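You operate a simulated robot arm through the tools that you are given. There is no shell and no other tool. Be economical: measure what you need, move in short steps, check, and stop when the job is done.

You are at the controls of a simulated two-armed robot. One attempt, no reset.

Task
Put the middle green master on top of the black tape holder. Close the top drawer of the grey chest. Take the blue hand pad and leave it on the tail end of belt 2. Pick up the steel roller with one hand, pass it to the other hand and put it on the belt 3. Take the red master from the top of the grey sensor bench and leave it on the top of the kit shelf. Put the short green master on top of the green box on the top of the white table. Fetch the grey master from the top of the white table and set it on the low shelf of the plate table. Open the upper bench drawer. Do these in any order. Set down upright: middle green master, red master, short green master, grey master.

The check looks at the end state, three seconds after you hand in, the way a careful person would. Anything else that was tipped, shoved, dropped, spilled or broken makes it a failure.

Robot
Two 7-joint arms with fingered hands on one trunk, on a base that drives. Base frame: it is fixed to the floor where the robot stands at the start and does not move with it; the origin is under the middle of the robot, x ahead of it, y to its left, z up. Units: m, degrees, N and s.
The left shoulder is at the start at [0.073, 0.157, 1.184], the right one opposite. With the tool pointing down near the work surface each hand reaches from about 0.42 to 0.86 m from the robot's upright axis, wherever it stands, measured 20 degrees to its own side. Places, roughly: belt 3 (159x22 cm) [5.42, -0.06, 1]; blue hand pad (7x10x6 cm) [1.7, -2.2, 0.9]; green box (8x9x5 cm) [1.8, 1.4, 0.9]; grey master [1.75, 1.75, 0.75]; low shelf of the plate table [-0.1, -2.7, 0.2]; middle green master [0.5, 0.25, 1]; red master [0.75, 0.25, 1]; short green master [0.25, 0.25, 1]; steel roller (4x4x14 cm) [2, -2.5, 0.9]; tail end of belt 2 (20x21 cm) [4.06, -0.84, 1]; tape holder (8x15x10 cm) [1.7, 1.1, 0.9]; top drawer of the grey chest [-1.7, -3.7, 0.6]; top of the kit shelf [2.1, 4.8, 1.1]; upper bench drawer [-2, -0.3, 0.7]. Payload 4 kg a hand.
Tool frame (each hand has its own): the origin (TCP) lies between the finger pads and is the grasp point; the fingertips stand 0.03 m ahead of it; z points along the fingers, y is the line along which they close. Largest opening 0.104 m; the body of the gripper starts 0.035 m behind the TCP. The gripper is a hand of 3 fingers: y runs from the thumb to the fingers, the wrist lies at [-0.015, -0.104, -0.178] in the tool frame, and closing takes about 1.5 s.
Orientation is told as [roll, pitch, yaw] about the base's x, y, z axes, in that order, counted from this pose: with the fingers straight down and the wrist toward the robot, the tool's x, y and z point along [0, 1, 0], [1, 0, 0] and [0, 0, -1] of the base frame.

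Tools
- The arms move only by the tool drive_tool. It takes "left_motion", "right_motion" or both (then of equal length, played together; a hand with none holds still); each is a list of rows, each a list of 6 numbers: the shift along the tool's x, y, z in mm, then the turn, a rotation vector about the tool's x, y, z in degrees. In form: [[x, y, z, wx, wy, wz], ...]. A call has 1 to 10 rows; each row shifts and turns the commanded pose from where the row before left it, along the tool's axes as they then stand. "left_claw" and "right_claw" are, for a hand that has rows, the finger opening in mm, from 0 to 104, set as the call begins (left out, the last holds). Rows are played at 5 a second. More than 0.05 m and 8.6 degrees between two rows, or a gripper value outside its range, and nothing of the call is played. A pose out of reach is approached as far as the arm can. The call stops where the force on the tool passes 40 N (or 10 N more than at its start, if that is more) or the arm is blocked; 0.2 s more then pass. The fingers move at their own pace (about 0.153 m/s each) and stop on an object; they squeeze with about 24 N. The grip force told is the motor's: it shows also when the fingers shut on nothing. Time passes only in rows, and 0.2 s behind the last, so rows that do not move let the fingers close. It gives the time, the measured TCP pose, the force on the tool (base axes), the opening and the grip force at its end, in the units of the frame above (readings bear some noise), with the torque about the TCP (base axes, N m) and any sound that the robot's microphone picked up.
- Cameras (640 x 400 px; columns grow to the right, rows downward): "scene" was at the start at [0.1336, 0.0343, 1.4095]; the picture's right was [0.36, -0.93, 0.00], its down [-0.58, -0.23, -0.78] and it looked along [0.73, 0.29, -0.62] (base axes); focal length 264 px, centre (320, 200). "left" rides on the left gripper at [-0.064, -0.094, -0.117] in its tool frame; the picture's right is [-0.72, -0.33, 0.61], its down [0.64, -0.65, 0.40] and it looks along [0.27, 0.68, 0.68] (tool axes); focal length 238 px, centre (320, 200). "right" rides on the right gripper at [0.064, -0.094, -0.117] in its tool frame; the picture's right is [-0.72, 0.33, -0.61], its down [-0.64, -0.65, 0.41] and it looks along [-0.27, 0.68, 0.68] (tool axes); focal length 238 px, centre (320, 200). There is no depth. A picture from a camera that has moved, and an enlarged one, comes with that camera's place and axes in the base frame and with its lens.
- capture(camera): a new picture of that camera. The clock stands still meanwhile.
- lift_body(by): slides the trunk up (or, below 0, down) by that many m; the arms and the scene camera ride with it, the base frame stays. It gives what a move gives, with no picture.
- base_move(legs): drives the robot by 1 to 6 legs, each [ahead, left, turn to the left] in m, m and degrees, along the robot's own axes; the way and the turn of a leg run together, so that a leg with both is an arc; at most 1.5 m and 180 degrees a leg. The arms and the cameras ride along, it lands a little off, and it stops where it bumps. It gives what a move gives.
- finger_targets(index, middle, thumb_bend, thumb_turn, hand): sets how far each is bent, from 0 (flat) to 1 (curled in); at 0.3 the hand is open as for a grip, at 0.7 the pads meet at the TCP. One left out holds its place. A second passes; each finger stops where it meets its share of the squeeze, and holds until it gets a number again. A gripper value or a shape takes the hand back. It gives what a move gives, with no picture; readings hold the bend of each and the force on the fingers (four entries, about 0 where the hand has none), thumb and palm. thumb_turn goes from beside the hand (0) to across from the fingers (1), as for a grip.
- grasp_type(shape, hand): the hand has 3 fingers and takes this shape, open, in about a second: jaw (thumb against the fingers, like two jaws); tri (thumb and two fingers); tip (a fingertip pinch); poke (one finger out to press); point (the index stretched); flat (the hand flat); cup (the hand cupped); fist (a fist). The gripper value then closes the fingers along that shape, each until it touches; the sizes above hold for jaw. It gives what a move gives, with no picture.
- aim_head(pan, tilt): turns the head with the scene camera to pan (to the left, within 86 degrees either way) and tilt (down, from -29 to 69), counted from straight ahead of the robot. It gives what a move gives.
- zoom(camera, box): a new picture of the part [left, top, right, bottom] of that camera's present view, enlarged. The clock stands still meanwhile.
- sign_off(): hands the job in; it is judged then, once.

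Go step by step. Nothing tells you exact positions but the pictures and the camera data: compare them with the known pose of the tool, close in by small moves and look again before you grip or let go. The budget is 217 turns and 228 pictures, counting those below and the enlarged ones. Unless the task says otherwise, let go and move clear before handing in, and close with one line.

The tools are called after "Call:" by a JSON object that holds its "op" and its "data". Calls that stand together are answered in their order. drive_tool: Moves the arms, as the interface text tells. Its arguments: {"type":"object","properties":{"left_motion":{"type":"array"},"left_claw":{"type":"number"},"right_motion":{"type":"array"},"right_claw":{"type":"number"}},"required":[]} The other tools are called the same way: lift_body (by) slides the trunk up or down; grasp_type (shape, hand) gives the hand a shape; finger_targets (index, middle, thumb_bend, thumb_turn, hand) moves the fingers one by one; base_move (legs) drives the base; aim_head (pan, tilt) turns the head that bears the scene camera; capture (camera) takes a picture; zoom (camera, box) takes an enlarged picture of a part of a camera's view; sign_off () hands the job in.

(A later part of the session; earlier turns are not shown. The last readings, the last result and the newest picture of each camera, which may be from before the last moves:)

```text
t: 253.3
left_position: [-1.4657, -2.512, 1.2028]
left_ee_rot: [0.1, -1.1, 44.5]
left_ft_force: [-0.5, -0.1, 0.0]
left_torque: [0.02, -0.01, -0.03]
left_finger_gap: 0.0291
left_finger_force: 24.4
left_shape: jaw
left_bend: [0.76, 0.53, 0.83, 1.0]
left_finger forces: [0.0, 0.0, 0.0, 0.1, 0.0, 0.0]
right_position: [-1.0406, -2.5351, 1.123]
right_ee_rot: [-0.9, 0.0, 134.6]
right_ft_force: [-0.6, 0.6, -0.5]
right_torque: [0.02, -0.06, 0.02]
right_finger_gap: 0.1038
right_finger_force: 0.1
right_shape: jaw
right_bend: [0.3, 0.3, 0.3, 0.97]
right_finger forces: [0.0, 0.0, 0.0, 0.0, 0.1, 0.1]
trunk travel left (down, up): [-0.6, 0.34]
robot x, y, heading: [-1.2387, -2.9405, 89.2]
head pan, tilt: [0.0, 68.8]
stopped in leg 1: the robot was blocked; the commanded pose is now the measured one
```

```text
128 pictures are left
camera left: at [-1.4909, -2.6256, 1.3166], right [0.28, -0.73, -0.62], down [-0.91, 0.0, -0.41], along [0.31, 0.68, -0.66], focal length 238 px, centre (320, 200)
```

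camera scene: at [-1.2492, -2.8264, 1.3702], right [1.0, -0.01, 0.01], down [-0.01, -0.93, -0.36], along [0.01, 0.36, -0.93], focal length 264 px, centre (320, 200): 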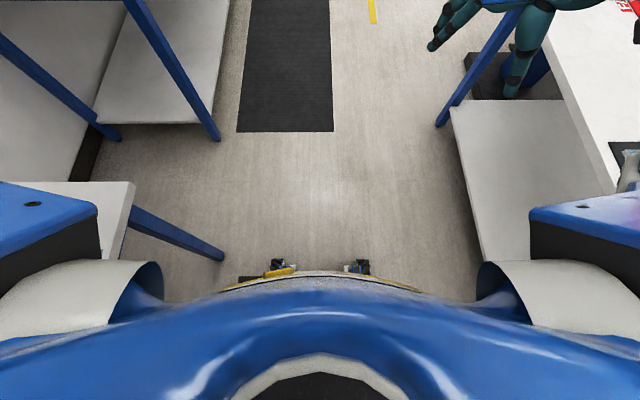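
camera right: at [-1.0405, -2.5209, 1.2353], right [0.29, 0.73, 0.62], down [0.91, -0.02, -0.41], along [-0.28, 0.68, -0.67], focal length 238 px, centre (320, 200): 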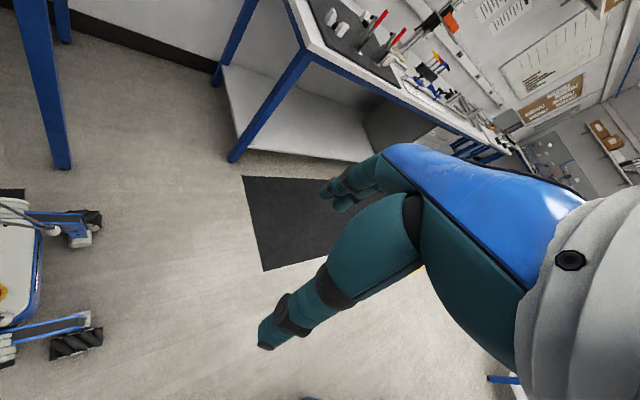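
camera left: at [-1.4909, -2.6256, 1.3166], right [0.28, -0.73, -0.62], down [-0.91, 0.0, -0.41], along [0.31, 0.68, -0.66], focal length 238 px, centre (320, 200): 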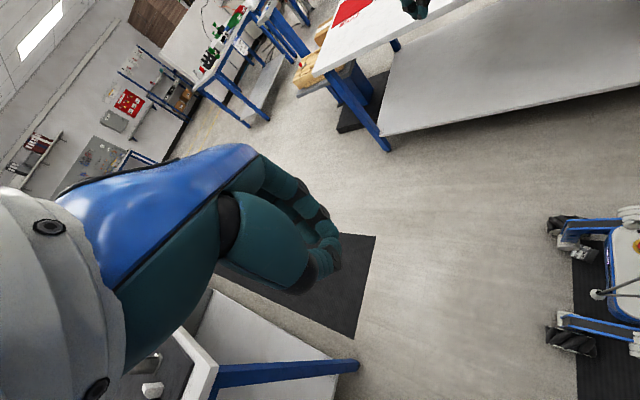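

There's a small grey thing beside the right front wheel in the left-hand view. I'm zooming in on it.

Call:
{"op": "zoom", "data": {"camera": "left", "box": [520, 180, 640, 380]}}

Call:
{"op": "zoom", "data": {"camera": "scene", "box": [240, 240, 400, 300]}}

```text
2.00 times, centred on (580, 280) of left
camera zoom: at [-1.4909, -2.6256, 1.3166], right [0.28, -0.73, -0.62], down [-0.91, 0.0, -0.41], along [0.31, 0.68, -0.66], focal length 477 px, centre (-200, 40)
```

zoom: 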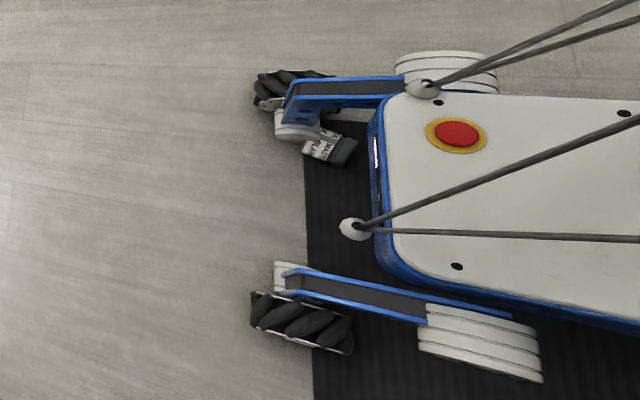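

```text
4.00 times, centred on (320, 270) of scene
camera zoom: at [-1.2492, -2.8264, 1.3702], right [1.0, -0.01, 0.01], down [-0.01, -0.93, -0.36], along [0.01, 0.36, -0.93], focal length 1057 px, centre (320, -80)
```

zoom: 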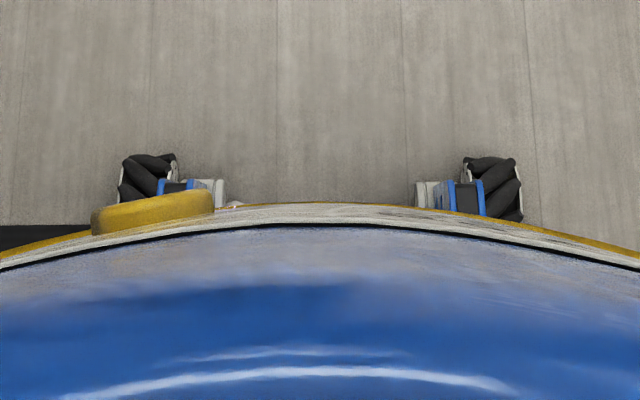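

Found it: the grey master lies on its side just inside the right front wheel. I'm easing forward, sliding right so it sits between the wheels, then backing away from it.

Call:
{"op": "base_move", "data": {"legs": [[0.03, 0, 0], [0, -0.11, 0]]}}

Call:
{"op": "zoom", "data": {"camera": "left", "box": [520, 180, 640, 380]}}

```text
t: 254.9
left_position: [-1.3806, -2.4857, 1.1987]
left_ee_rot: [-0.6, -1.8, 44.7]
left_ft_force: [-0.4, 0.6, 0.6]
left_torque: [-0.06, -0.11, -0.01]
left_finger_gap: 0.029
left_finger_force: 23.9
left_shape: jaw
left_bend: [0.76, 0.53, 0.83, 1.0]
left_finger forces: [0.0, 0.1, 0.0, 0.0, 0.0, 0.0]
right_position: [-0.9511, -2.5091, 1.1268]
right_ee_rot: [-1.7, 0.5, 134.6]
right_ft_force: [-1.3, 0.4, 0.3]
right_torque: [0.01, -0.1, -0.01]
right_finger_gap: 0.1041
right_finger_force: 0.0
right_shape: jaw
right_bend: [0.3, 0.3, 0.3, 0.97]
right_finger forces: [0.0, 0.1, 0.1, 0.0, 0.0, 0.0]
trunk travel left (down, up): [-0.6, 0.34]
robot x, y, heading: [-1.1308, -2.9177, 89.3]
head pan, tilt: [0.0, 68.8]
```

```text
2.00 times, centred on (580, 280) of left
camera zoom: at [-1.4065, -2.5997, 1.3122], right [0.29, -0.73, -0.62], down [-0.9, 0.0, -0.43], along [0.32, 0.68, -0.66], focal length 477 px, centre (-200, 40)
```

zoom: 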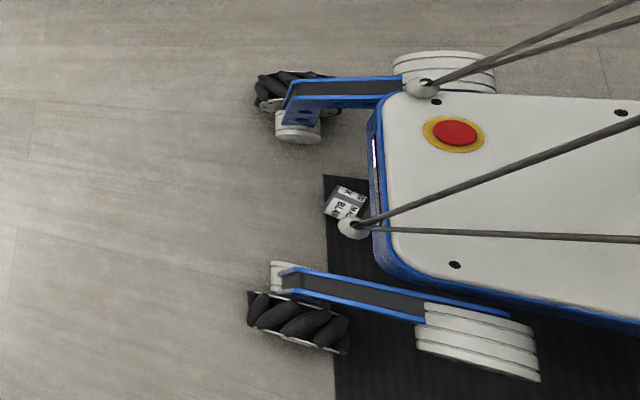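

The master is now free, between the front wheels. I'm backing straight away from it.

Call:
{"op": "base_move", "data": {"legs": [[-0.25, 0, 0.5]]}}

Call:
{"op": "capture", "data": {"camera": "scene"}}

Call:
{"op": "capture", "data": {"camera": "left"}}

```text
t: 256.7
left_position: [-1.3419, -2.7358, 1.2057]
left_ee_rot: [0.9, -0.5, 44.8]
left_ft_force: [-0.2, -0.3, -0.2]
left_torque: [-0.03, 0.02, -0.03]
left_finger_gap: 0.0289
left_finger_force: 23.9
left_shape: jaw
left_bend: [0.76, 0.53, 0.83, 1.0]
left_finger forces: [0.0, 0.1, 0.0, 0.0, 0.1, 0.0]
right_position: [-0.9173, -2.7584, 1.119]
right_ee_rot: [-0.3, -0.9, 134.6]
right_ft_force: [0.4, 0.2, -0.7]
right_torque: [0.0, 0.03, -0.01]
right_finger_gap: 0.1038
right_finger_force: 0.1
right_shape: jaw
right_bend: [0.3, 0.3, 0.3, 0.97]
right_finger forces: [0.1, 0.1, 0.1, 0.0, 0.0, 0.1]
trunk travel left (down, up): [-0.6, 0.34]
robot x, y, heading: [-1.1336, -3.1647, 89.2]
head pan, tilt: [0.0, 68.8]
```

```text
124 pictures are left
camera scene: at [-1.1276, -3.052, 1.3707], right [1.0, -0.01, 0.0], down [-0.01, -0.93, -0.36], along [0.0, 0.36, -0.93], focal length 264 px, centre (320, 200)
```

scene: 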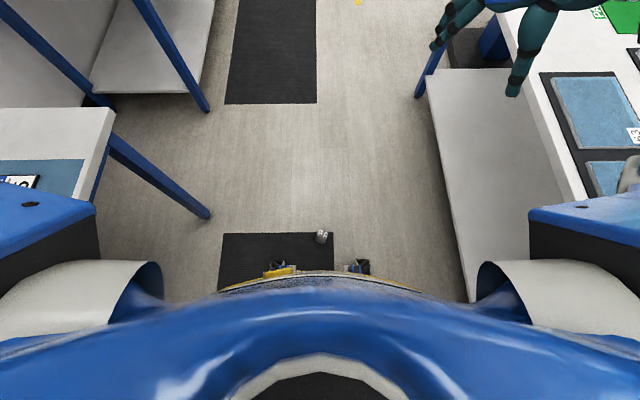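

```text
123 pictures are left
camera left: at [-1.3656, -2.8503, 1.3212], right [0.27, -0.73, -0.63], down [-0.92, 0.0, -0.4], along [0.29, 0.68, -0.67], focal length 238 px, centre (320, 200)
```

left: 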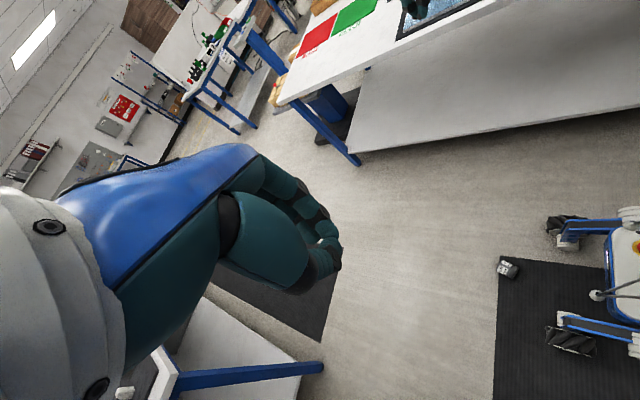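

The grey master is at about [-1.127, -2.736], lying down and clear of the base. I'm backing a bit more and zooming in to see which way its axis and lid point.

Call:
{"op": "base_move", "data": {"legs": [[-0.1, -0.05, 0.8]]}}

Call:
{"op": "aim_head", "data": {"pan": 0, "tilt": 60}}

Call:
{"op": "capture", "data": {"camera": "scene"}}

Call:
{"op": "zoom", "data": {"camera": "scene", "box": [270, 170, 350, 230]}}

```text
t: 257.9
left_position: [-1.3191, -2.8411, 1.2041]
left_ee_rot: [0.2, -1.1, 45.6]
left_ft_force: [-0.1, 0.8, -0.2]
left_torque: [0.01, -0.02, -0.02]
left_finger_gap: 0.029
left_finger_force: 24.2
left_shape: jaw
left_bend: [0.76, 0.53, 0.83, 1.0]
left_finger forces: [0.1, 0.1, 0.0, 0.1, 0.1, 0.1]
right_position: [-0.8936, -2.8555, 1.124]
right_ee_rot: [-0.9, -0.3, 135.6]
right_ft_force: [-0.5, 0.6, 0.8]
right_torque: [-0.03, -0.03, 0.03]
right_finger_gap: 0.104
right_finger_force: 0.1
right_shape: jaw
right_bend: [0.3, 0.3, 0.3, 0.97]
right_finger forces: [0.1, 0.0, 0.1, 0.1, 0.0, 0.1]
trunk travel left (down, up): [-0.6, 0.34]
robot x, y, heading: [-1.0852, -3.2629, 90.2]
head pan, tilt: [0.0, 68.8]
```

```text
t: 258.6
left_position: [-1.3114, -2.8463, 1.2072]
left_ee_rot: [0.7, -0.9, 45.7]
left_ft_force: [-1.4, -0.5, -0.1]
left_torque: [0.02, 0.01, -0.01]
left_finger_gap: 0.029
left_finger_force: 23.7
left_shape: jaw
left_bend: [0.76, 0.53, 0.83, 1.0]
left_finger forces: [0.1, 0.1, 0.0, 0.1, 0.1, 0.0]
right_position: [-0.8865, -2.8614, 1.1241]
right_ee_rot: [-0.8, -0.8, 135.6]
right_ft_force: [0.0, 0.0, 0.4]
right_torque: [0.02, 0.0, 0.01]
right_finger_gap: 0.1038
right_finger_force: 0.1
right_shape: jaw
right_bend: [0.3, 0.3, 0.3, 0.97]
right_finger forces: [0.0, 0.1, 0.0, 0.0, 0.0, 0.0]
trunk travel left (down, up): [-0.6, 0.34]
robot x, y, heading: [-1.0839, -3.2657, 90.4]
head pan, tilt: [0.0, 60.0]
```

```text
122 pictures are left
camera scene: at [-1.0917, -3.1441, 1.3802], right [1.0, 0.0, 0.0], down [0.01, -0.87, -0.5], along [0.0, 0.5, -0.87], focal length 264 px, centre (320, 200)
```

scene: 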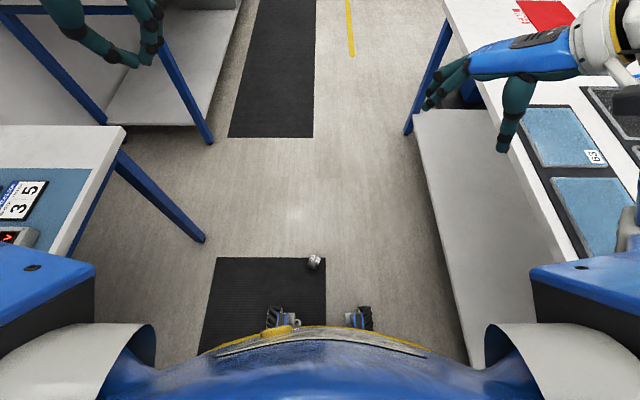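

```text
6.67 times, centred on (310, 200) of scene
camera zoom: at [-1.0917, -3.1441, 1.3802], right [1.0, 0.0, 0.0], down [0.01, -0.87, -0.5], along [0.0, 0.5, -0.87], focal length 1762 px, centre (387, 200)
```

zoom: 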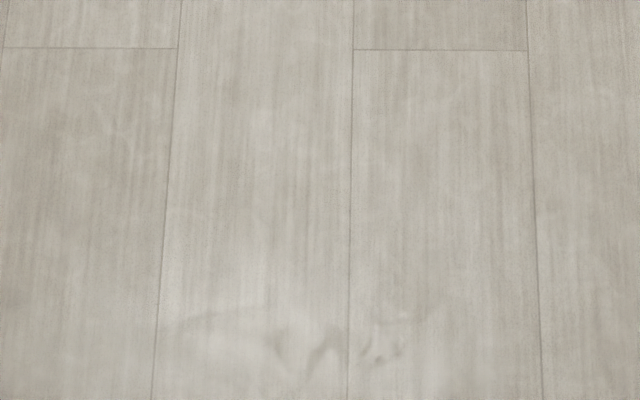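

Call:
{"op": "zoom", "data": {"camera": "scene", "box": [290, 245, 340, 280]}}

Call:
{"op": "lift_body", "data": {"by": -0.3}}

Call:
{"op": "capture", "data": {"camera": "scene"}}

```text
11.43 times, centred on (315, 262) of scene
camera zoom: at [-1.0917, -3.1441, 1.3802], right [1.0, 0.0, 0.0], down [0.01, -0.87, -0.5], along [0.0, 0.5, -0.87], focal length 3020 px, centre (377, -514)
```

zoom: 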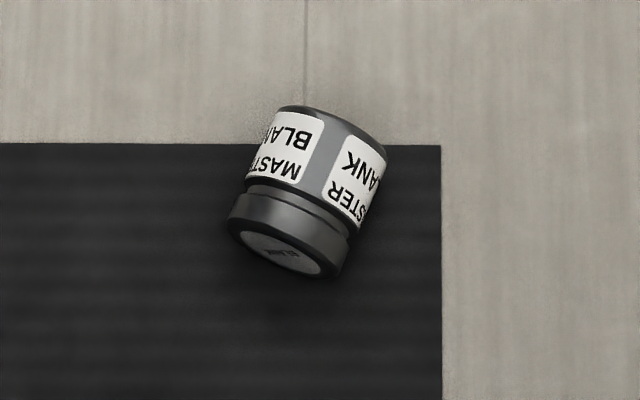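

```text
t: 261.6
left_position: [-1.3058, -2.8463, 0.9085]
left_ee_rot: [0.7, -0.7, 45.7]
left_ft_force: [-0.1, -0.1, -0.2]
left_torque: [0.03, 0.02, 0.0]
left_finger_gap: 0.0291
left_finger_force: 24.0
left_shape: jaw
left_bend: [0.76, 0.53, 0.83, 1.0]
left_finger forces: [0.0, 0.0, 0.1, 0.0, 0.1, 0.0]
right_position: [-0.8793, -2.86, 0.8233]
right_ee_rot: [-0.6, -0.9, 135.6]
right_ft_force: [0.5, -0.3, -0.3]
right_torque: [0.02, 0.01, 0.0]
right_finger_gap: 0.1041
right_finger_force: 0.0
right_shape: jaw
right_bend: [0.3, 0.3, 0.3, 0.97]
right_finger forces: [0.1, 0.0, 0.1, 0.1, 0.0, 0.1]
trunk travel left (down, up): [-0.3, 0.64]
robot x, y, heading: [-1.0819, -3.2678, 90.1]
head pan, tilt: [0.0, 60.0]
```

```text
119 pictures are left
camera scene: at [-1.0859, -3.1446, 1.0803], right [1.0, 0.0, 0.0], down [0.0, -0.87, -0.5], along [0.0, 0.5, -0.87], focal length 264 px, centre (320, 200)
```

scene: 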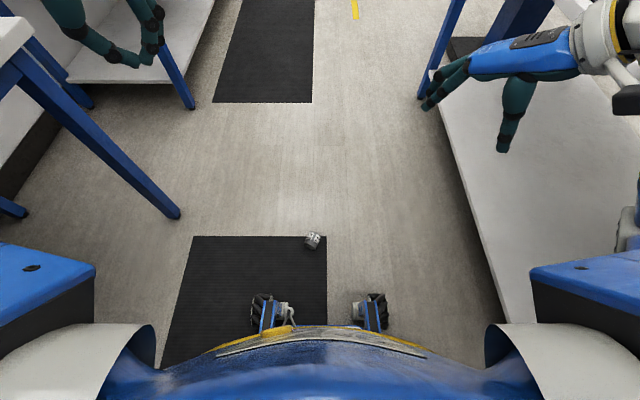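

The lid faces me, toward the south. I'll pick it up with the right hand, jaw across the axis, lifting the left hand out of the way and lowering the trunk.

Call:
{"op": "drive_tool", "data": {"left_motion": [[0, 0, -45, 0, 0, 0], [0, 0, -45, 0, 0, 0], [0, 0, -45, 0, 0, 0], [0, 0, -45, 0, 0, 0], [0, 0, -45, 0, 0, 0], [0, 0, -45, 0, 0, 0], [0, 0, 0, 0, 0, 0], [0, 0, 0, 0, 0, 0], [0, 0, 0, 0, 0, 0], [0, 0, 0, 0, 0, 0]], "right_motion": [[0, 0, 0, 0, 0, 0], [0, 0, 0, 0, 0, 0], [0, 0, 0, 0, 0, 0], [13.7, 42.3, 0, 0, 0, -4], [13.7, 42.3, 0, 0, 0, 0], [13.7, 42.3, 0, 0, 0, 0], [13.7, 42.3, 0, 0, 0, 0], [13.7, 42.3, 0, 0, 0, 0], [13.7, 42.3, 0, 0, 0, 0], [0, 0, 0, 0, 0, -6]]}}

Call:
{"op": "lift_body", "data": {"by": -0.25}}

Call:
{"op": "drive_tool", "data": {"right_motion": [[0, 0, 40, 0, 0, -6], [0, 0, 40, 0, 0, -6], [0, 0, 40, 0, 0, -5], [0, 0, 45, 0, 0, 0], [0, 0, 45, 0, 0, 0], [0, 0, 45, 0, 0, 0], [0, 0, 0, 0, 0, 0]]}}

Call:
{"op": "capture", "data": {"camera": "scene"}}

Call:
{"op": "capture", "data": {"camera": "right"}}

```text
t: 263.8
left_position: [-1.3069, -2.8528, 1.1822]
left_ee_rot: [0.8, -0.6, 45.8]
left_ft_force: [-0.2, -0.3, -0.1]
left_torque: [0.0, 0.02, -0.02]
left_finger_gap: 0.0289
left_finger_force: 24.1
left_shape: jaw
left_bend: [0.76, 0.53, 0.83, 1.0]
left_finger forces: [0.1, 0.0, 0.1, 0.0, 0.0, 0.1]
right_position: [-1.1241, -2.7584, 0.8265]
right_ee_rot: [-0.7, -0.8, 145.6]
right_ft_force: [0.1, 0.0, -0.2]
right_torque: [-0.02, 0.02, 0.04]
right_finger_gap: 0.104
right_finger_force: 0.0
right_shape: jaw
right_bend: [0.3, 0.3, 0.3, 0.97]
right_finger forces: [0.0, 0.0, 0.1, 0.0, 0.1, 0.0]
trunk travel left (down, up): [-0.3, 0.64]
robot x, y, heading: [-1.0852, -3.2602, 90.3]
head pan, tilt: [0.0, 60.0]
```

```text
t: 266.4
left_position: [-1.3071, -2.853, 0.9316]
left_ee_rot: [0.8, -0.8, 45.7]
left_ft_force: [0.2, -0.4, -1.1]
left_torque: [-0.04, -0.01, -0.01]
left_finger_gap: 0.0291
left_finger_force: 23.7
left_shape: jaw
left_bend: [0.76, 0.53, 0.83, 1.0]
left_finger forces: [0.1, 0.0, 0.0, 0.0, 0.0, 0.0]
right_position: [-1.1248, -2.7582, 0.5773]
right_ee_rot: [-0.7, -0.9, 145.6]
right_ft_force: [-1.2, -0.4, -1.0]
right_torque: [0.0, 0.0, 0.03]
right_finger_gap: 0.1042
right_finger_force: 0.1
right_shape: jaw
right_bend: [0.3, 0.3, 0.3, 0.97]
right_finger forces: [0.0, 0.0, 0.0, 0.0, 0.1, 0.0]
trunk travel left (down, up): [-0.05, 0.89]
robot x, y, heading: [-1.0837, -3.2656, 90.2]
head pan, tilt: [0.0, 60.0]
```

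```text
t: 268.0
left_position: [-1.3086, -2.8529, 0.9315]
left_ee_rot: [0.7, -0.7, 45.7]
left_ft_force: [0.3, 0.5, 0.8]
left_torque: [0.0, -0.01, 0.0]
left_finger_gap: 0.0288
left_finger_force: 23.7
left_shape: jaw
left_bend: [0.76, 0.53, 0.83, 1.0]
left_finger forces: [0.0, 0.1, 0.0, 0.0, 0.1, 0.1]
right_position: [-1.1283, -2.7523, 0.3206]
right_ee_rot: [-1.0, -0.4, 162.6]
right_ft_force: [-0.1, -0.7, -0.2]
right_torque: [0.03, 0.01, 0.01]
right_finger_gap: 0.104
right_finger_force: 0.0
right_shape: jaw
right_bend: [0.3, 0.3, 0.3, 0.97]
right_finger forces: [0.1, 0.0, 0.0, 0.0, 0.1, 0.0]
trunk travel left (down, up): [-0.05, 0.89]
robot x, y, heading: [-1.0904, -3.2641, 90.2]
head pan, tilt: [0.0, 60.0]
```

```text
118 pictures are left
camera scene: at [-1.0865, -3.1447, 0.8302], right [1.0, 0.0, 0.0], down [0.0, -0.87, -0.5], along [0.0, 0.5, -0.87], focal length 264 px, centre (320, 200)
```

scene: 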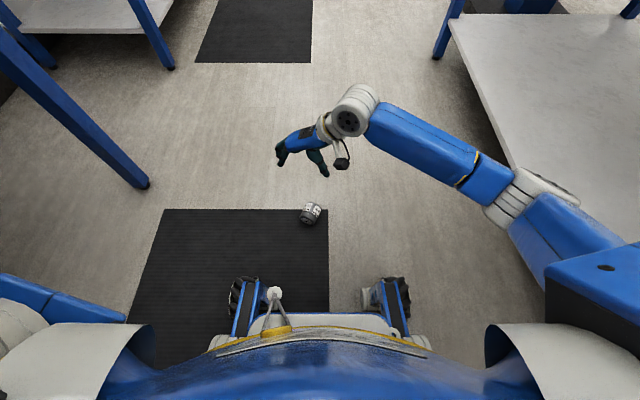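

```text
117 pictures are left
camera right: at [-1.0574, -2.8432, 0.436], right [-0.09, 0.77, 0.63], down [0.81, 0.42, -0.4], along [-0.57, 0.47, -0.67], focal length 238 px, centre (320, 200)
```

right: 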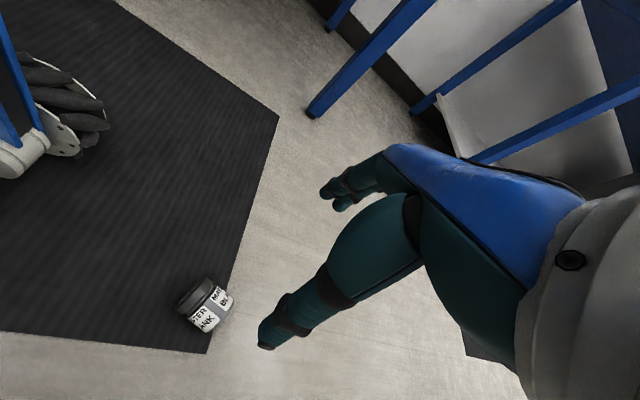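

Both views agree on [-1.116, -2.743]. I'm lowering over it.

Call:
{"op": "drive_tool", "data": {"right_motion": [[-12, -9, 30, 0.4, 1, 0], [0, 0, 40, 0, 0, 0], [0, 0, 40, 0, 0, 0], [0, 0, 40, 0, 0, 0], [0, 0, 40, 0, 0, 0], [0, 0, 40, 0, 0, 0], [0, 0, 15, 0, 0, 0], [0, 0, 0, 0, 0, 0]]}}

Call:
{"op": "capture", "data": {"camera": "right"}}

Call:
{"op": "zoom", "data": {"camera": "scene", "box": [240, 140, 400, 260]}}

```text
t: 269.8
left_position: [-1.3082, -2.8529, 0.9323]
left_ee_rot: [0.8, -0.8, 45.7]
left_ft_force: [-0.2, -0.5, 0.8]
left_torque: [-0.03, -0.02, -0.02]
left_finger_gap: 0.0289
left_finger_force: 23.9
left_shape: jaw
left_bend: [0.76, 0.53, 0.83, 1.0]
left_finger forces: [0.2, 0.0, 0.0, 0.0, 0.1, 0.1]
right_position: [-1.115, -2.746, 0.0773]
right_ee_rot: [0.0, -0.2, 162.5]
right_ft_force: [-0.1, -1.2, -0.3]
right_torque: [-0.05, -0.01, -0.03]
right_finger_gap: 0.1038
right_finger_force: 0.0
right_shape: jaw
right_bend: [0.3, 0.3, 0.3, 0.97]
right_finger forces: [0.1, 0.1, 0.0, 0.0, 0.1, 0.0]
trunk travel left (down, up): [-0.05, 0.89]
robot x, y, heading: [-1.0873, -3.2658, 90.2]
head pan, tilt: [0.0, 60.0]
```

```text
116 pictures are left
camera right: at [-1.0424, -2.8344, 0.1941], right [-0.09, 0.78, 0.61], down [0.81, 0.42, -0.41], along [-0.57, 0.46, -0.68], focal length 238 px, centre (320, 200)
```

right: 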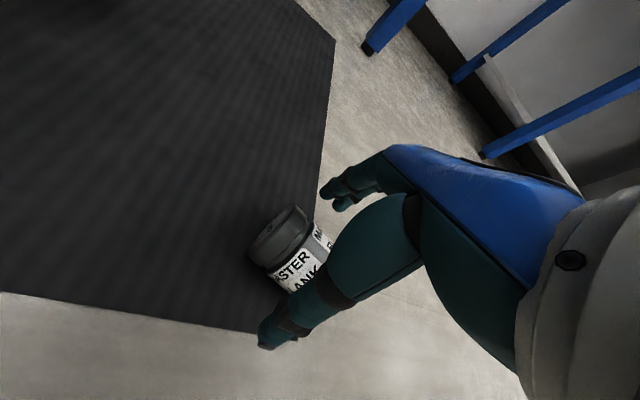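

```text
3.33 times, centred on (320, 200) of scene
camera zoom: at [-1.0866, -3.1448, 0.8302], right [1.0, 0.0, 0.0], down [0.0, -0.87, -0.5], along [0.0, 0.5, -0.87], focal length 881 px, centre (320, 200)
```

zoom: 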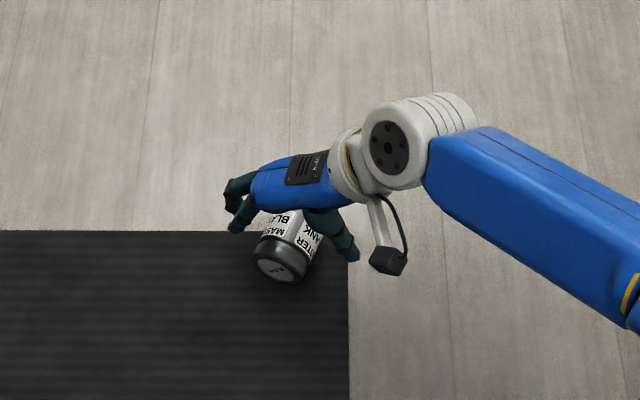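

The jaw is across the axis. I'm lowering to gripping height, closing and lifting.

Call:
{"op": "drive_tool", "data": {"right_motion": [[4, 0, 15, 0, 0, 0], [0, 0, 14, 0, 0, 0], [0, 0, 0, 0, 0, 0]]}}

Call:
{"op": "drive_tool", "data": {"right_motion": [[0, 0, 0, 0, 0, 0], [0, 0, 0, 0, 0, 0], [0, 0, 0, 0, 0, 0], [0, 0, 0, 0, 0, 0], [0, 0, 0, 0, 0, 0], [0, 0, 0, 0, 0, 0], [0, 0, 0, 0, 0, 0], [0, 0, 0, 0, 0, 0], [0, 0, 0, 0, 0, 0]], "right_claw": 10}}

Call:
{"op": "zoom", "data": {"camera": "right", "box": [220, 150, 420, 350]}}

```text
t: 270.6
left_position: [-1.3091, -2.8516, 0.9302]
left_ee_rot: [0.8, -0.8, 45.6]
left_ft_force: [0.4, 0.4, 0.9]
left_torque: [-0.02, -0.01, 0.02]
left_finger_gap: 0.0289
left_finger_force: 24.5
left_shape: jaw
left_bend: [0.76, 0.53, 0.83, 1.0]
left_finger forces: [0.0, 0.0, 0.1, 0.0, 0.0, 0.0]
right_position: [-1.116, -2.7482, 0.0464]
right_ee_rot: [0.1, -0.1, 162.6]
right_ft_force: [1.0, -0.3, 0.6]
right_torque: [0.03, 0.0, -0.01]
right_finger_gap: 0.1042
right_finger_force: 0.1
right_shape: jaw
right_bend: [0.3, 0.3, 0.3, 0.97]
right_finger forces: [0.1, 0.0, 0.0, 0.1, 0.0, 0.0]
trunk travel left (down, up): [-0.05, 0.89]
robot x, y, heading: [-1.0876, -3.2646, 90.1]
head pan, tilt: [0.0, 60.0]
```

```text
t: 272.6
left_position: [-1.3086, -2.8521, 0.9306]
left_ee_rot: [0.9, -0.8, 45.8]
left_ft_force: [-0.2, 0.4, 0.0]
left_torque: [-0.01, -0.01, 0.01]
left_finger_gap: 0.0288
left_finger_force: 23.6
left_shape: jaw
left_bend: [0.76, 0.53, 0.83, 1.0]
left_finger forces: [0.1, 0.0, 0.1, 0.0, 0.0, 0.0]
right_position: [-1.1155, -2.7487, 0.0456]
right_ee_rot: [0.1, -0.1, 162.6]
right_ft_force: [-0.6, -0.3, -0.2]
right_torque: [0.01, -0.01, 0.0]
right_finger_gap: 0.0492
right_finger_force: 24.5
right_shape: jaw
right_bend: [0.74, 0.46, 0.71, 1.0]
right_finger forces: [13.8, 7.6, 0.1, 0.0, 21.9, 0.0]
trunk travel left (down, up): [-0.05, 0.89]
robot x, y, heading: [-1.0859, -3.2649, 90.4]
head pan, tilt: [0.0, 60.0]
```

```text
2.00 times, centred on (320, 250) of right
camera zoom: at [-1.0444, -2.8371, 0.1631], right [-0.09, 0.78, 0.61], down [0.81, 0.42, -0.41], along [-0.57, 0.46, -0.68], focal length 477 px, centre (320, 100)
```

zoom: 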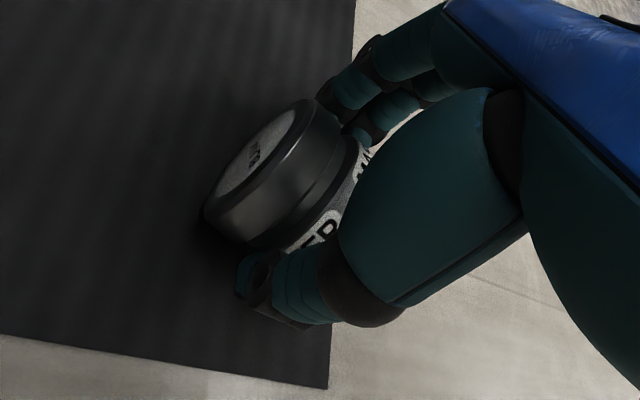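

It's gripped well, with a 49 mm gap. I'm lifting while turning the hand so the lid points to my left.

Call:
{"op": "drive_tool", "data": {"right_motion": [[0, 0, -30, 0, 0, 0], [0, 0, -43, 0, 0, 8], [0, 0, -43, 0, 0, 8], [0, 0, -43, 0, 0, 8], [0, 0, -43, 0, 0, 8], [0, 0, -43, 0, 0, 8], [0, 0, -43, 0, 0, 8], [0, 0, 0, 0, 0, 8], [0, 0, 0, 0, 0, 8], [0, 0, 0, 0, 0, 8]]}}

Call:
{"op": "capture", "data": {"camera": "scene"}}

```text
t: 274.8
left_position: [-1.3093, -2.8529, 0.9314]
left_ee_rot: [0.9, -0.7, 45.7]
left_ft_force: [-0.2, 0.1, -0.8]
left_torque: [0.03, 0.02, 0.0]
left_finger_gap: 0.0289
left_finger_force: 23.3
left_shape: jaw
left_bend: [0.76, 0.53, 0.83, 1.0]
left_finger forces: [0.0, 0.1, 0.0, 0.0, 0.0, 0.0]
right_position: [-1.1162, -2.7465, 0.336]
right_ee_rot: [0.1, 0.0, 90.4]
right_ft_force: [-0.6, 0.8, -2.3]
right_torque: [0.01, -0.01, -0.04]
right_finger_gap: 0.0488
right_finger_force: 24.4
right_shape: jaw
right_bend: [0.74, 0.46, 0.71, 1.0]
right_finger forces: [13.6, 7.9, 0.0, 0.0, 21.9, 0.0]
trunk travel left (down, up): [-0.05, 0.89]
robot x, y, heading: [-1.0821, -3.2665, 90.6]
head pan, tilt: [0.0, 60.0]
```

```text
113 pictures are left
camera scene: at [-1.0871, -3.1447, 0.8302], right [1.0, 0.0, 0.0], down [0.0, -0.87, -0.5], along [0.0, 0.5, -0.87], focal length 264 px, centre (320, 200)
```

scene: 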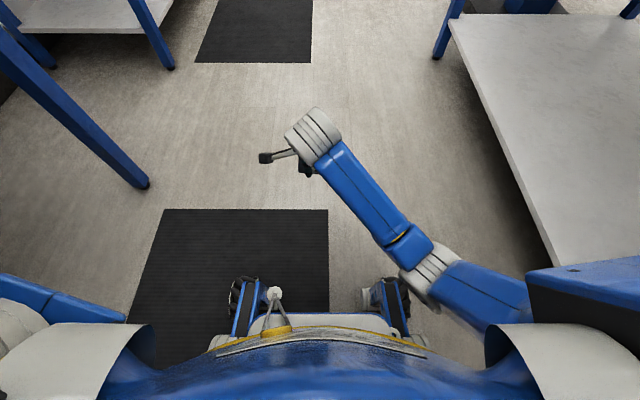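

Next I'm swinging the fingers to point left so the master comes upright.

Call:
{"op": "drive_tool", "data": {"right_motion": [[0, 0, 0, 0, 8.5, 0], [0, 0, 0, 0, 8.5, 0], [0, 0, 0, 0, 8.5, 0], [0, 0, 0, 0, 8.5, 0], [0, 0, 0, 0, 8.5, 0], [0, 0, 0, 0, 8.5, 0], [0, 0, 0, 0, 8.5, 0], [0, 0, 0, 0, 8.5, 0], [0, 0, 0, 0, 8.5, 0], [0, 0, 0, 0, 8.5, 0]]}}

Call:
{"op": "capture", "data": {"camera": "scene"}}

```text
t: 277.2
left_position: [-1.3157, -2.8652, 0.9397]
left_ee_rot: [0.9, -1.7, 45.7]
left_ft_force: [-0.6, -0.4, 1.6]
left_torque: [0.07, 0.0, 0.0]
left_finger_gap: 0.0293
left_finger_force: 24.0
left_shape: jaw
left_bend: [0.76, 0.53, 0.83, 1.0]
left_finger forces: [0.0, 0.0, 0.0, 0.1, 0.1, 0.1]
right_position: [-1.1507, -2.7277, 0.4144]
right_ee_rot: [88.0, -7.1, 92.4]
right_ft_force: [0.5, 0.0, -2.0]
right_torque: [0.0, -0.05, -0.01]
right_finger_gap: 0.0489
right_finger_force: 23.9
right_shape: jaw
right_bend: [0.74, 0.46, 0.71, 1.0]
right_finger forces: [13.5, 8.8, 0.1, 0.0, 23.1, 0.0]
trunk travel left (down, up): [-0.05, 0.89]
robot x, y, heading: [-1.0855, -3.2649, 90.2]
head pan, tilt: [0.0, 60.0]
stopped in row 10 (right hand): the arm was blocked; the commanded pose is now the measured one
```

```text
112 pictures are left
camera scene: at [-1.095, -3.1532, 0.8372], right [1.0, 0.0, 0.01], down [0.01, -0.86, -0.51], along [0.01, 0.51, -0.86], focal length 264 px, centre (320, 200)
```

scene: 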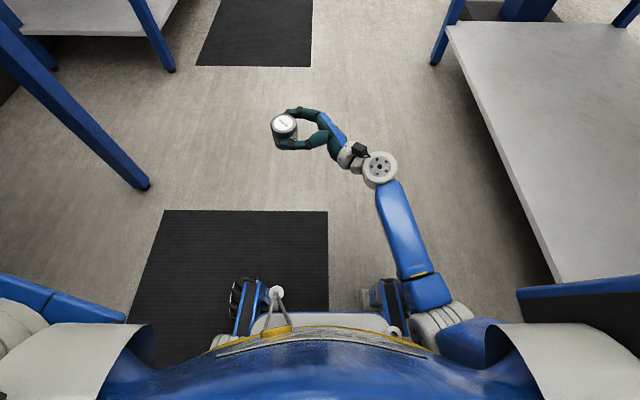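

The master is nearly upright in the hand, but the arm brushed the base. I'm raising the trunk a bit for clearance and correcting the tilt.

Call:
{"op": "lift_body", "data": {"by": 0.2}}

Call:
{"op": "drive_tool", "data": {"right_motion": [[0, 0, 0, 0, 0, 0], [0, 0, 0, 0, 0, 0]]}}

Call:
{"op": "capture", "data": {"camera": "scene"}}

```text
t: 279.4
left_position: [-1.3091, -2.8535, 1.1318]
left_ee_rot: [0.9, -0.7, 45.7]
left_ft_force: [0.0, 0.2, -0.2]
left_torque: [0.02, 0.02, 0.01]
left_finger_gap: 0.0292
left_finger_force: 23.7
left_shape: jaw
left_bend: [0.76, 0.53, 0.83, 1.0]
left_finger forces: [0.1, 0.0, 0.0, 0.0, 0.0, 0.0]
right_position: [-1.1477, -2.7251, 0.5996]
right_ee_rot: [88.6, -6.3, 92.2]
right_ft_force: [0.3, 0.4, -3.3]
right_torque: [0.01, -0.08, -0.02]
right_finger_gap: 0.0493
right_finger_force: 23.7
right_shape: jaw
right_bend: [0.74, 0.46, 0.71, 1.0]
right_finger forces: [13.6, 8.9, 0.0, 0.0, 23.3, 0.1]
trunk travel left (down, up): [-0.25, 0.69]
robot x, y, heading: [-1.0889, -3.2679, 90.4]
head pan, tilt: [0.0, 60.0]
```

```text
t: 279.9
left_position: [-1.3092, -2.8548, 1.1318]
left_ee_rot: [0.9, -0.9, 45.8]
left_ft_force: [-1.1, -0.2, -0.1]
left_torque: [-0.02, 0.01, -0.01]
left_finger_gap: 0.0291
left_finger_force: 23.7
left_shape: jaw
left_bend: [0.76, 0.53, 0.83, 1.0]
left_finger forces: [0.1, 0.0, 0.1, 0.1, 0.0, 0.0]
right_position: [-1.1454, -2.7255, 0.6007]
right_ee_rot: [88.5, -6.2, 92.2]
right_ft_force: [0.0, -0.1, -3.1]
right_torque: [0.03, -0.05, 0.02]
right_finger_gap: 0.0488
right_finger_force: 23.9
right_shape: jaw
right_bend: [0.74, 0.46, 0.71, 1.0]
right_finger forces: [13.6, 8.8, 0.0, 0.1, 23.4, 0.1]
trunk travel left (down, up): [-0.25, 0.69]
robot x, y, heading: [-1.0887, -3.2659, 90.1]
head pan, tilt: [0.0, 60.0]
```

```text
111 pictures are left
camera scene: at [-1.087, -3.1443, 1.0302], right [1.0, 0.0, 0.0], down [0.0, -0.87, -0.5], along [0.0, 0.5, -0.87], focal length 264 px, centre (320, 200)
```

scene: 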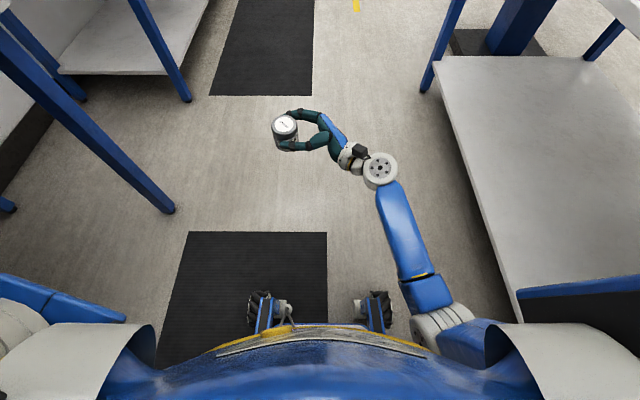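

Call:
{"op": "drive_tool", "data": {"right_motion": [[0, 0, 0, 0, 1.5, 6.2], [0, 0, 0, 0, 0, 0], [0, 0, 0, 0, 0, 0]]}}

Call:
{"op": "capture", "data": {"camera": "right"}}

Call:
{"op": "aim_head", "data": {"pan": 5, "tilt": 45}}

Call:
{"op": "zoom", "data": {"camera": "scene", "box": [240, 120, 400, 240]}}

```text
t: 280.8
left_position: [-1.3096, -2.8539, 1.1316]
left_ee_rot: [1.0, -0.8, 45.7]
left_ft_force: [1.1, 0.9, -0.8]
left_torque: [0.0, -0.03, 0.01]
left_finger_gap: 0.0289
left_finger_force: 24.0
left_shape: jaw
left_bend: [0.76, 0.53, 0.83, 1.0]
left_finger forces: [0.0, 0.0, 0.1, 0.0, 0.1, 0.0]
right_position: [-1.1471, -2.7256, 0.6]
right_ee_rot: [90.0, -0.1, 92.2]
right_ft_force: [0.2, 0.0, -2.7]
right_torque: [0.03, 0.0, 0.0]
right_finger_gap: 0.0489
right_finger_force: 24.1
right_shape: jaw
right_bend: [0.74, 0.46, 0.71, 1.0]
right_finger forces: [13.6, 8.9, 0.0, 0.0, 23.3, 0.1]
trunk travel left (down, up): [-0.25, 0.69]
robot x, y, heading: [-1.0838, -3.2642, 90.3]
head pan, tilt: [0.0, 60.0]
```

```text
110 pictures are left
camera right: at [-1.0257, -2.8146, 0.665], right [0.6, 0.35, -0.72], down [-0.38, -0.67, -0.64], along [-0.7, 0.66, -0.27], focal length 238 px, centre (320, 200)
```

right: 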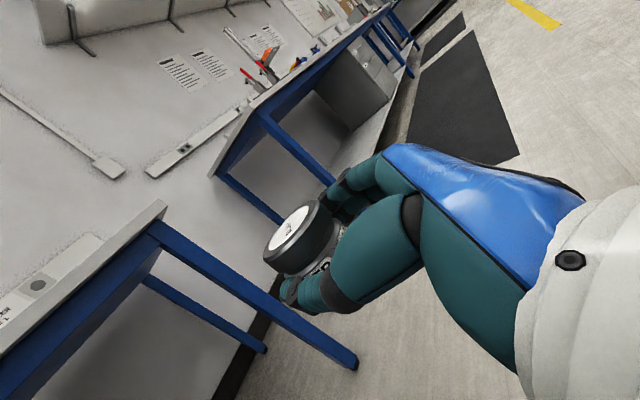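

```text
t: 281.5
left_position: [-1.3091, -2.8548, 1.1314]
left_ee_rot: [0.8, -0.8, 45.6]
left_ft_force: [0.1, -0.1, -0.1]
left_torque: [0.01, 0.02, -0.01]
left_finger_gap: 0.029
left_finger_force: 24.4
left_shape: jaw
left_bend: [0.76, 0.53, 0.83, 1.0]
left_finger forces: [0.0, 0.0, 0.0, 0.0, 0.1, 0.2]
right_position: [-1.1468, -2.7253, 0.6011]
right_ee_rot: [90.0, -0.1, 92.2]
right_ft_force: [0.2, 1.1, -2.1]
right_torque: [0.02, -0.07, 0.01]
right_finger_gap: 0.0488
right_finger_force: 24.2
right_shape: jaw
right_bend: [0.74, 0.46, 0.71, 1.0]
right_finger forces: [13.6, 8.8, 0.0, 0.0, 23.2, 0.1]
trunk travel left (down, up): [-0.25, 0.69]
robot x, y, heading: [-1.0843, -3.2648, 90.5]
head pan, tilt: [5.0, 45.0]
```

```text
3.33 times, centred on (320, 180) of scene
camera zoom: at [-1.0942, -3.13, 1.0496], right [1.0, 0.09, 0.0], down [0.07, -0.71, -0.7], along [-0.06, 0.7, -0.71], focal length 881 px, centre (320, 267)
```

zoom: 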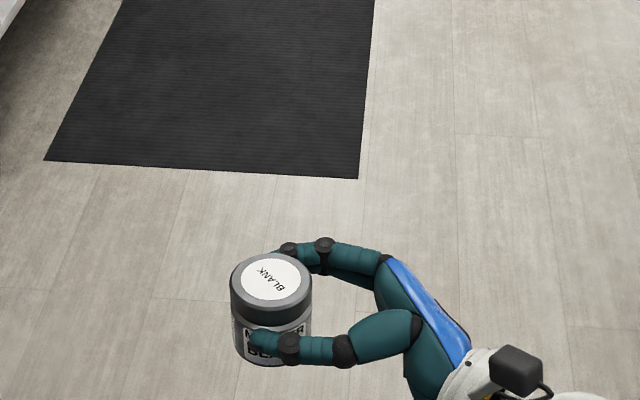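

The master is upright with its lid up. I'm driving north a bit and turning to face the low shelf.

Call:
{"op": "base_move", "data": {"legs": [[0.5, 0.07, 0], [0, 0, -90.4]]}}

Call:
{"op": "aim_head", "data": {"pan": -5, "tilt": 55}}

Call:
{"op": "capture", "data": {"camera": "scene"}}

Call:
{"op": "capture", "data": {"camera": "right"}}

```text
t: 288.1
left_position: [-0.7585, -2.521, 1.1315]
left_ee_rot: [0.8, -0.8, -40.9]
left_ft_force: [-0.2, 0.1, 0.3]
left_torque: [0.02, 0.01, -0.03]
left_finger_gap: 0.0292
left_finger_force: 24.6
left_shape: jaw
left_bend: [0.76, 0.53, 0.83, 1.0]
left_finger forces: [0.0, 0.0, 0.1, 0.1, 0.0, 0.0]
right_position: [-0.6203, -2.6744, 0.6006]
right_ee_rot: [90.0, -0.1, 5.5]
right_ft_force: [-0.7, -0.2, -2.4]
right_torque: [-0.07, 0.0, 0.02]
right_finger_gap: 0.0487
right_finger_force: 23.5
right_shape: jaw
right_bend: [0.74, 0.46, 0.71, 1.0]
right_finger forces: [13.3, 8.3, 0.0, 0.1, 22.2, 0.0]
trunk travel left (down, up): [-0.25, 0.69]
robot x, y, heading: [-1.1528, -2.7677, 3.8]
head pan, tilt: [5.0, 45.0]
```

```text
t: 288.9
left_position: [-0.7586, -2.5209, 1.1324]
left_ee_rot: [0.9, -0.9, -40.8]
left_ft_force: [-0.1, -0.1, -0.4]
left_torque: [0.0, 0.0, -0.01]
left_finger_gap: 0.0292
left_finger_force: 24.3
left_shape: jaw
left_bend: [0.76, 0.53, 0.83, 1.0]
left_finger forces: [0.0, 0.0, 0.0, 0.0, 0.1, 0.1]
right_position: [-0.6206, -2.6741, 0.601]
right_ee_rot: [90.0, -0.2, 5.6]
right_ft_force: [0.7, -0.7, -2.3]
right_torque: [-0.08, 0.0, 0.02]
right_finger_gap: 0.0487
right_finger_force: 24.0
right_shape: jaw
right_bend: [0.74, 0.46, 0.71, 1.0]
right_finger forces: [13.4, 8.3, 0.0, 0.1, 22.2, 0.0]
trunk travel left (down, up): [-0.25, 0.69]
robot x, y, heading: [-1.1557, -2.7628, 3.8]
head pan, tilt: [-5.0, 55.0]
```

```text
108 pictures are left
camera scene: at [-1.0303, -2.7643, 1.0363], right [-0.02, -1.0, 0.0], down [-0.82, 0.02, -0.57], along [0.57, -0.01, -0.82], focal length 264 px, centre (320, 200)
```

scene: 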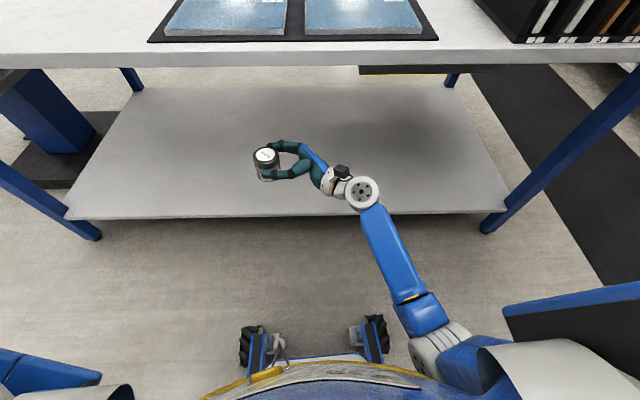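

```text
107 pictures are left
camera right: at [-0.7029, -2.7998, 0.6653], right [0.39, -0.58, -0.72], down [-0.69, 0.34, -0.64], along [0.61, 0.74, -0.27], focal length 238 px, centre (320, 200)
```

right: 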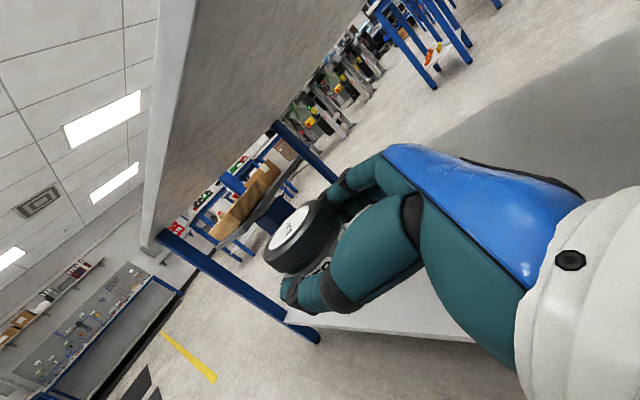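

The low shelf is clear, with its front edge at x≈-0.51. I'm lowering the trunk and reaching in under the tabletop.

Call:
{"op": "lift_body", "data": {"by": -0.2}}

Call:
{"op": "drive_tool", "data": {"right_motion": [[-15, 42, 0, 0, 0, 0], [-20, 42, 0, 0, 0, 0], [-20, 42, 0, 0, 0, 0], [-20, 42, 0, 0, 0, 0], [0, 25, 0, 0, 0, 0], [0, 0, 0, 0, 0, 0]]}}

Call:
{"op": "capture", "data": {"camera": "scene"}}

Call:
{"op": "capture", "data": {"camera": "right"}}

```text
t: 291.0
left_position: [-0.7674, -2.5114, 0.9407]
left_ee_rot: [0.8, -1.6, -40.9]
left_ft_force: [0.7, 0.6, 0.0]
left_torque: [0.0, -0.02, -0.01]
left_finger_gap: 0.0293
left_finger_force: 23.9
left_shape: jaw
left_bend: [0.76, 0.53, 0.83, 1.0]
left_finger forces: [0.1, 0.1, 0.0, 0.1, 0.1, 0.1]
right_position: [-0.6222, -2.6726, 0.413]
right_ee_rot: [89.1, -0.8, 5.5]
right_ft_force: [0.4, -0.1, -2.9]
right_torque: [-0.03, -0.03, 0.01]
right_finger_gap: 0.0485
right_finger_force: 24.2
right_shape: jaw
right_bend: [0.74, 0.46, 0.71, 1.0]
right_finger forces: [13.3, 8.4, 0.0, 0.0, 22.2, 0.1]
trunk travel left (down, up): [-0.05, 0.89]
robot x, y, heading: [-1.1556, -2.7693, 3.9]
head pan, tilt: [-5.0, 55.0]
```

```text
t: 292.4
left_position: [-0.7598, -2.5211, 0.9321]
left_ee_rot: [0.9, -0.9, -40.8]
left_ft_force: [0.1, -0.5, 0.1]
left_torque: [-0.01, 0.0, -0.02]
left_finger_gap: 0.029
left_finger_force: 24.6
left_shape: jaw
left_bend: [0.76, 0.53, 0.83, 1.0]
left_finger forces: [0.0, 0.0, 0.0, 0.0, 0.1, 0.1]
right_position: [-0.4314, -2.6568, 0.3316]
right_ee_rot: [90.1, -0.1, 5.5]
right_ft_force: [-0.8, -0.3, -1.5]
right_torque: [-0.06, 0.01, -0.01]
right_finger_gap: 0.0484
right_finger_force: 23.6
right_shape: jaw
right_bend: [0.74, 0.46, 0.71, 1.0]
right_finger forces: [13.2, 7.9, 0.0, 0.0, 21.6, 0.0]
right hand out of reach, approached as far as the arm can: row 5
trunk travel left (down, up): [-0.05, 0.89]
robot x, y, heading: [-1.1565, -2.7686, 3.7]
head pan, tilt: [-5.0, 55.0]
```

```text
106 pictures are left
camera scene: at [-1.0301, -2.7643, 0.8361], right [-0.02, -1.0, 0.0], down [-0.82, 0.02, -0.57], along [0.57, -0.01, -0.82], focal length 264 px, centre (320, 200)
```

scene: 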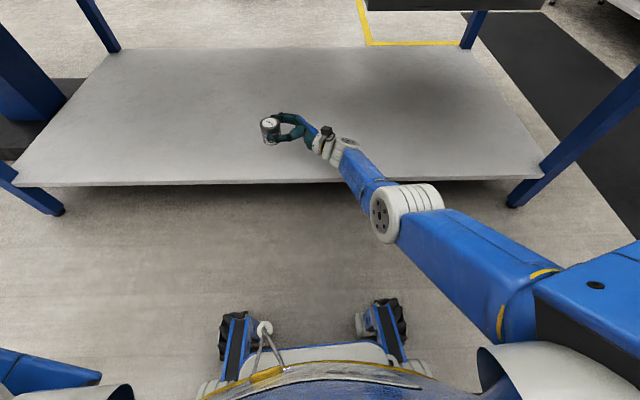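

```text
105 pictures are left
camera right: at [-0.5132, -2.7814, 0.3964], right [0.39, -0.58, -0.72], down [-0.69, 0.34, -0.64], along [0.61, 0.74, -0.27], focal length 238 px, centre (320, 200)
```

right: 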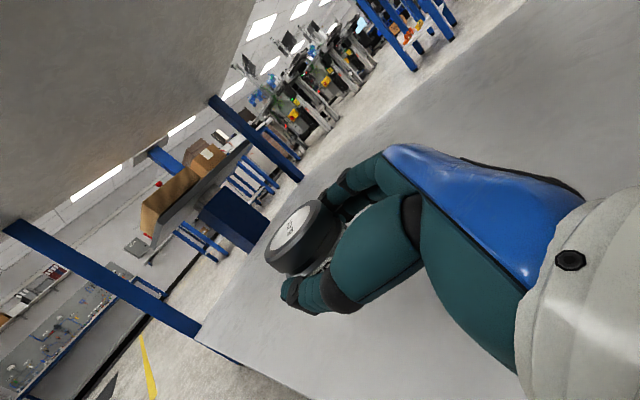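

The master is upright over the shelf. To keep the wrist off the shelf when lowering, I'm yawing the hand so the fingers point further in and the wrist stays outside the edge.

Call:
{"op": "drive_tool", "data": {"right_motion": [[0, 0, 0, -7.5, 0, 0], [0, 0, 0, -7.5, 0, 0], [0, 0, 0, -7.5, 0, 0], [0, 0, 0, -7.5, 0, 0], [0, 0, 0, -7.5, 0, 0], [0, 0, 0, -7.5, 0, 0], [-20, 0, 10, 0, 0, 0], [-20, 0, 10, 0, 0, 0], [0, 0, 0, 0, 0, 0]]}}

Call:
{"op": "capture", "data": {"camera": "scene"}}

Call:
{"op": "capture", "data": {"camera": "right"}}

```text
t: 293.6
left_position: [-0.7605, -2.5219, 0.9326]
left_ee_rot: [1.0, -0.8, -40.9]
left_ft_force: [0.5, 1.1, 0.3]
left_torque: [-0.01, -0.01, -0.01]
left_finger_gap: 0.0293
left_finger_force: 24.4
left_shape: jaw
left_bend: [0.76, 0.53, 0.83, 1.0]
left_finger forces: [0.0, 0.1, 0.0, 0.0, 0.0, 0.0]
right_position: [-0.3931, -2.7485, 0.334]
right_ee_rot: [85.8, -7.0, -34.7]
right_ft_force: [-0.3, -0.3, -3.3]
right_torque: [-0.04, 0.03, -0.02]
right_finger_gap: 0.0481
right_finger_force: 23.9
right_shape: jaw
right_bend: [0.74, 0.46, 0.71, 1.0]
right_finger forces: [13.5, 7.9, 0.0, 0.0, 22.2, 0.0]
trunk travel left (down, up): [-0.05, 0.89]
robot x, y, heading: [-1.1563, -2.7672, 3.6]
head pan, tilt: [-5.0, 55.0]
stopped in row 5 (right hand): the arm was blocked; the commanded pose is now the measured one
```

```text
104 pictures are left
camera scene: at [-1.0304, -2.7647, 0.8362], right [-0.02, -1.0, 0.0], down [-0.82, 0.02, -0.57], along [0.57, -0.01, -0.82], focal length 264 px, centre (320, 200)
```

scene: 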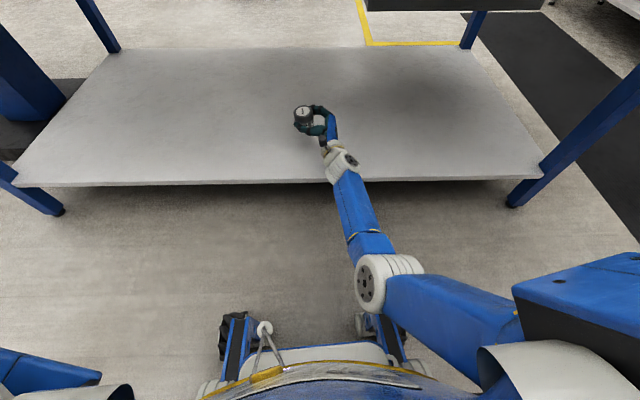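

```text
103 pictures are left
camera right: at [-0.5398, -2.7807, 0.3944], right [-0.05, -0.78, -0.63], down [-0.26, 0.62, -0.74], along [0.96, 0.13, -0.23], focal length 238 px, centre (320, 200)
```

right: 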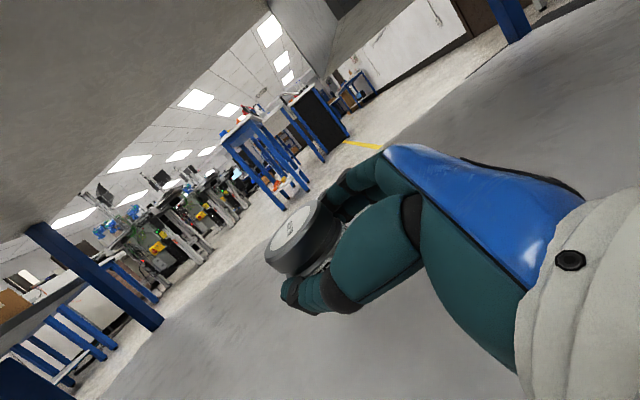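

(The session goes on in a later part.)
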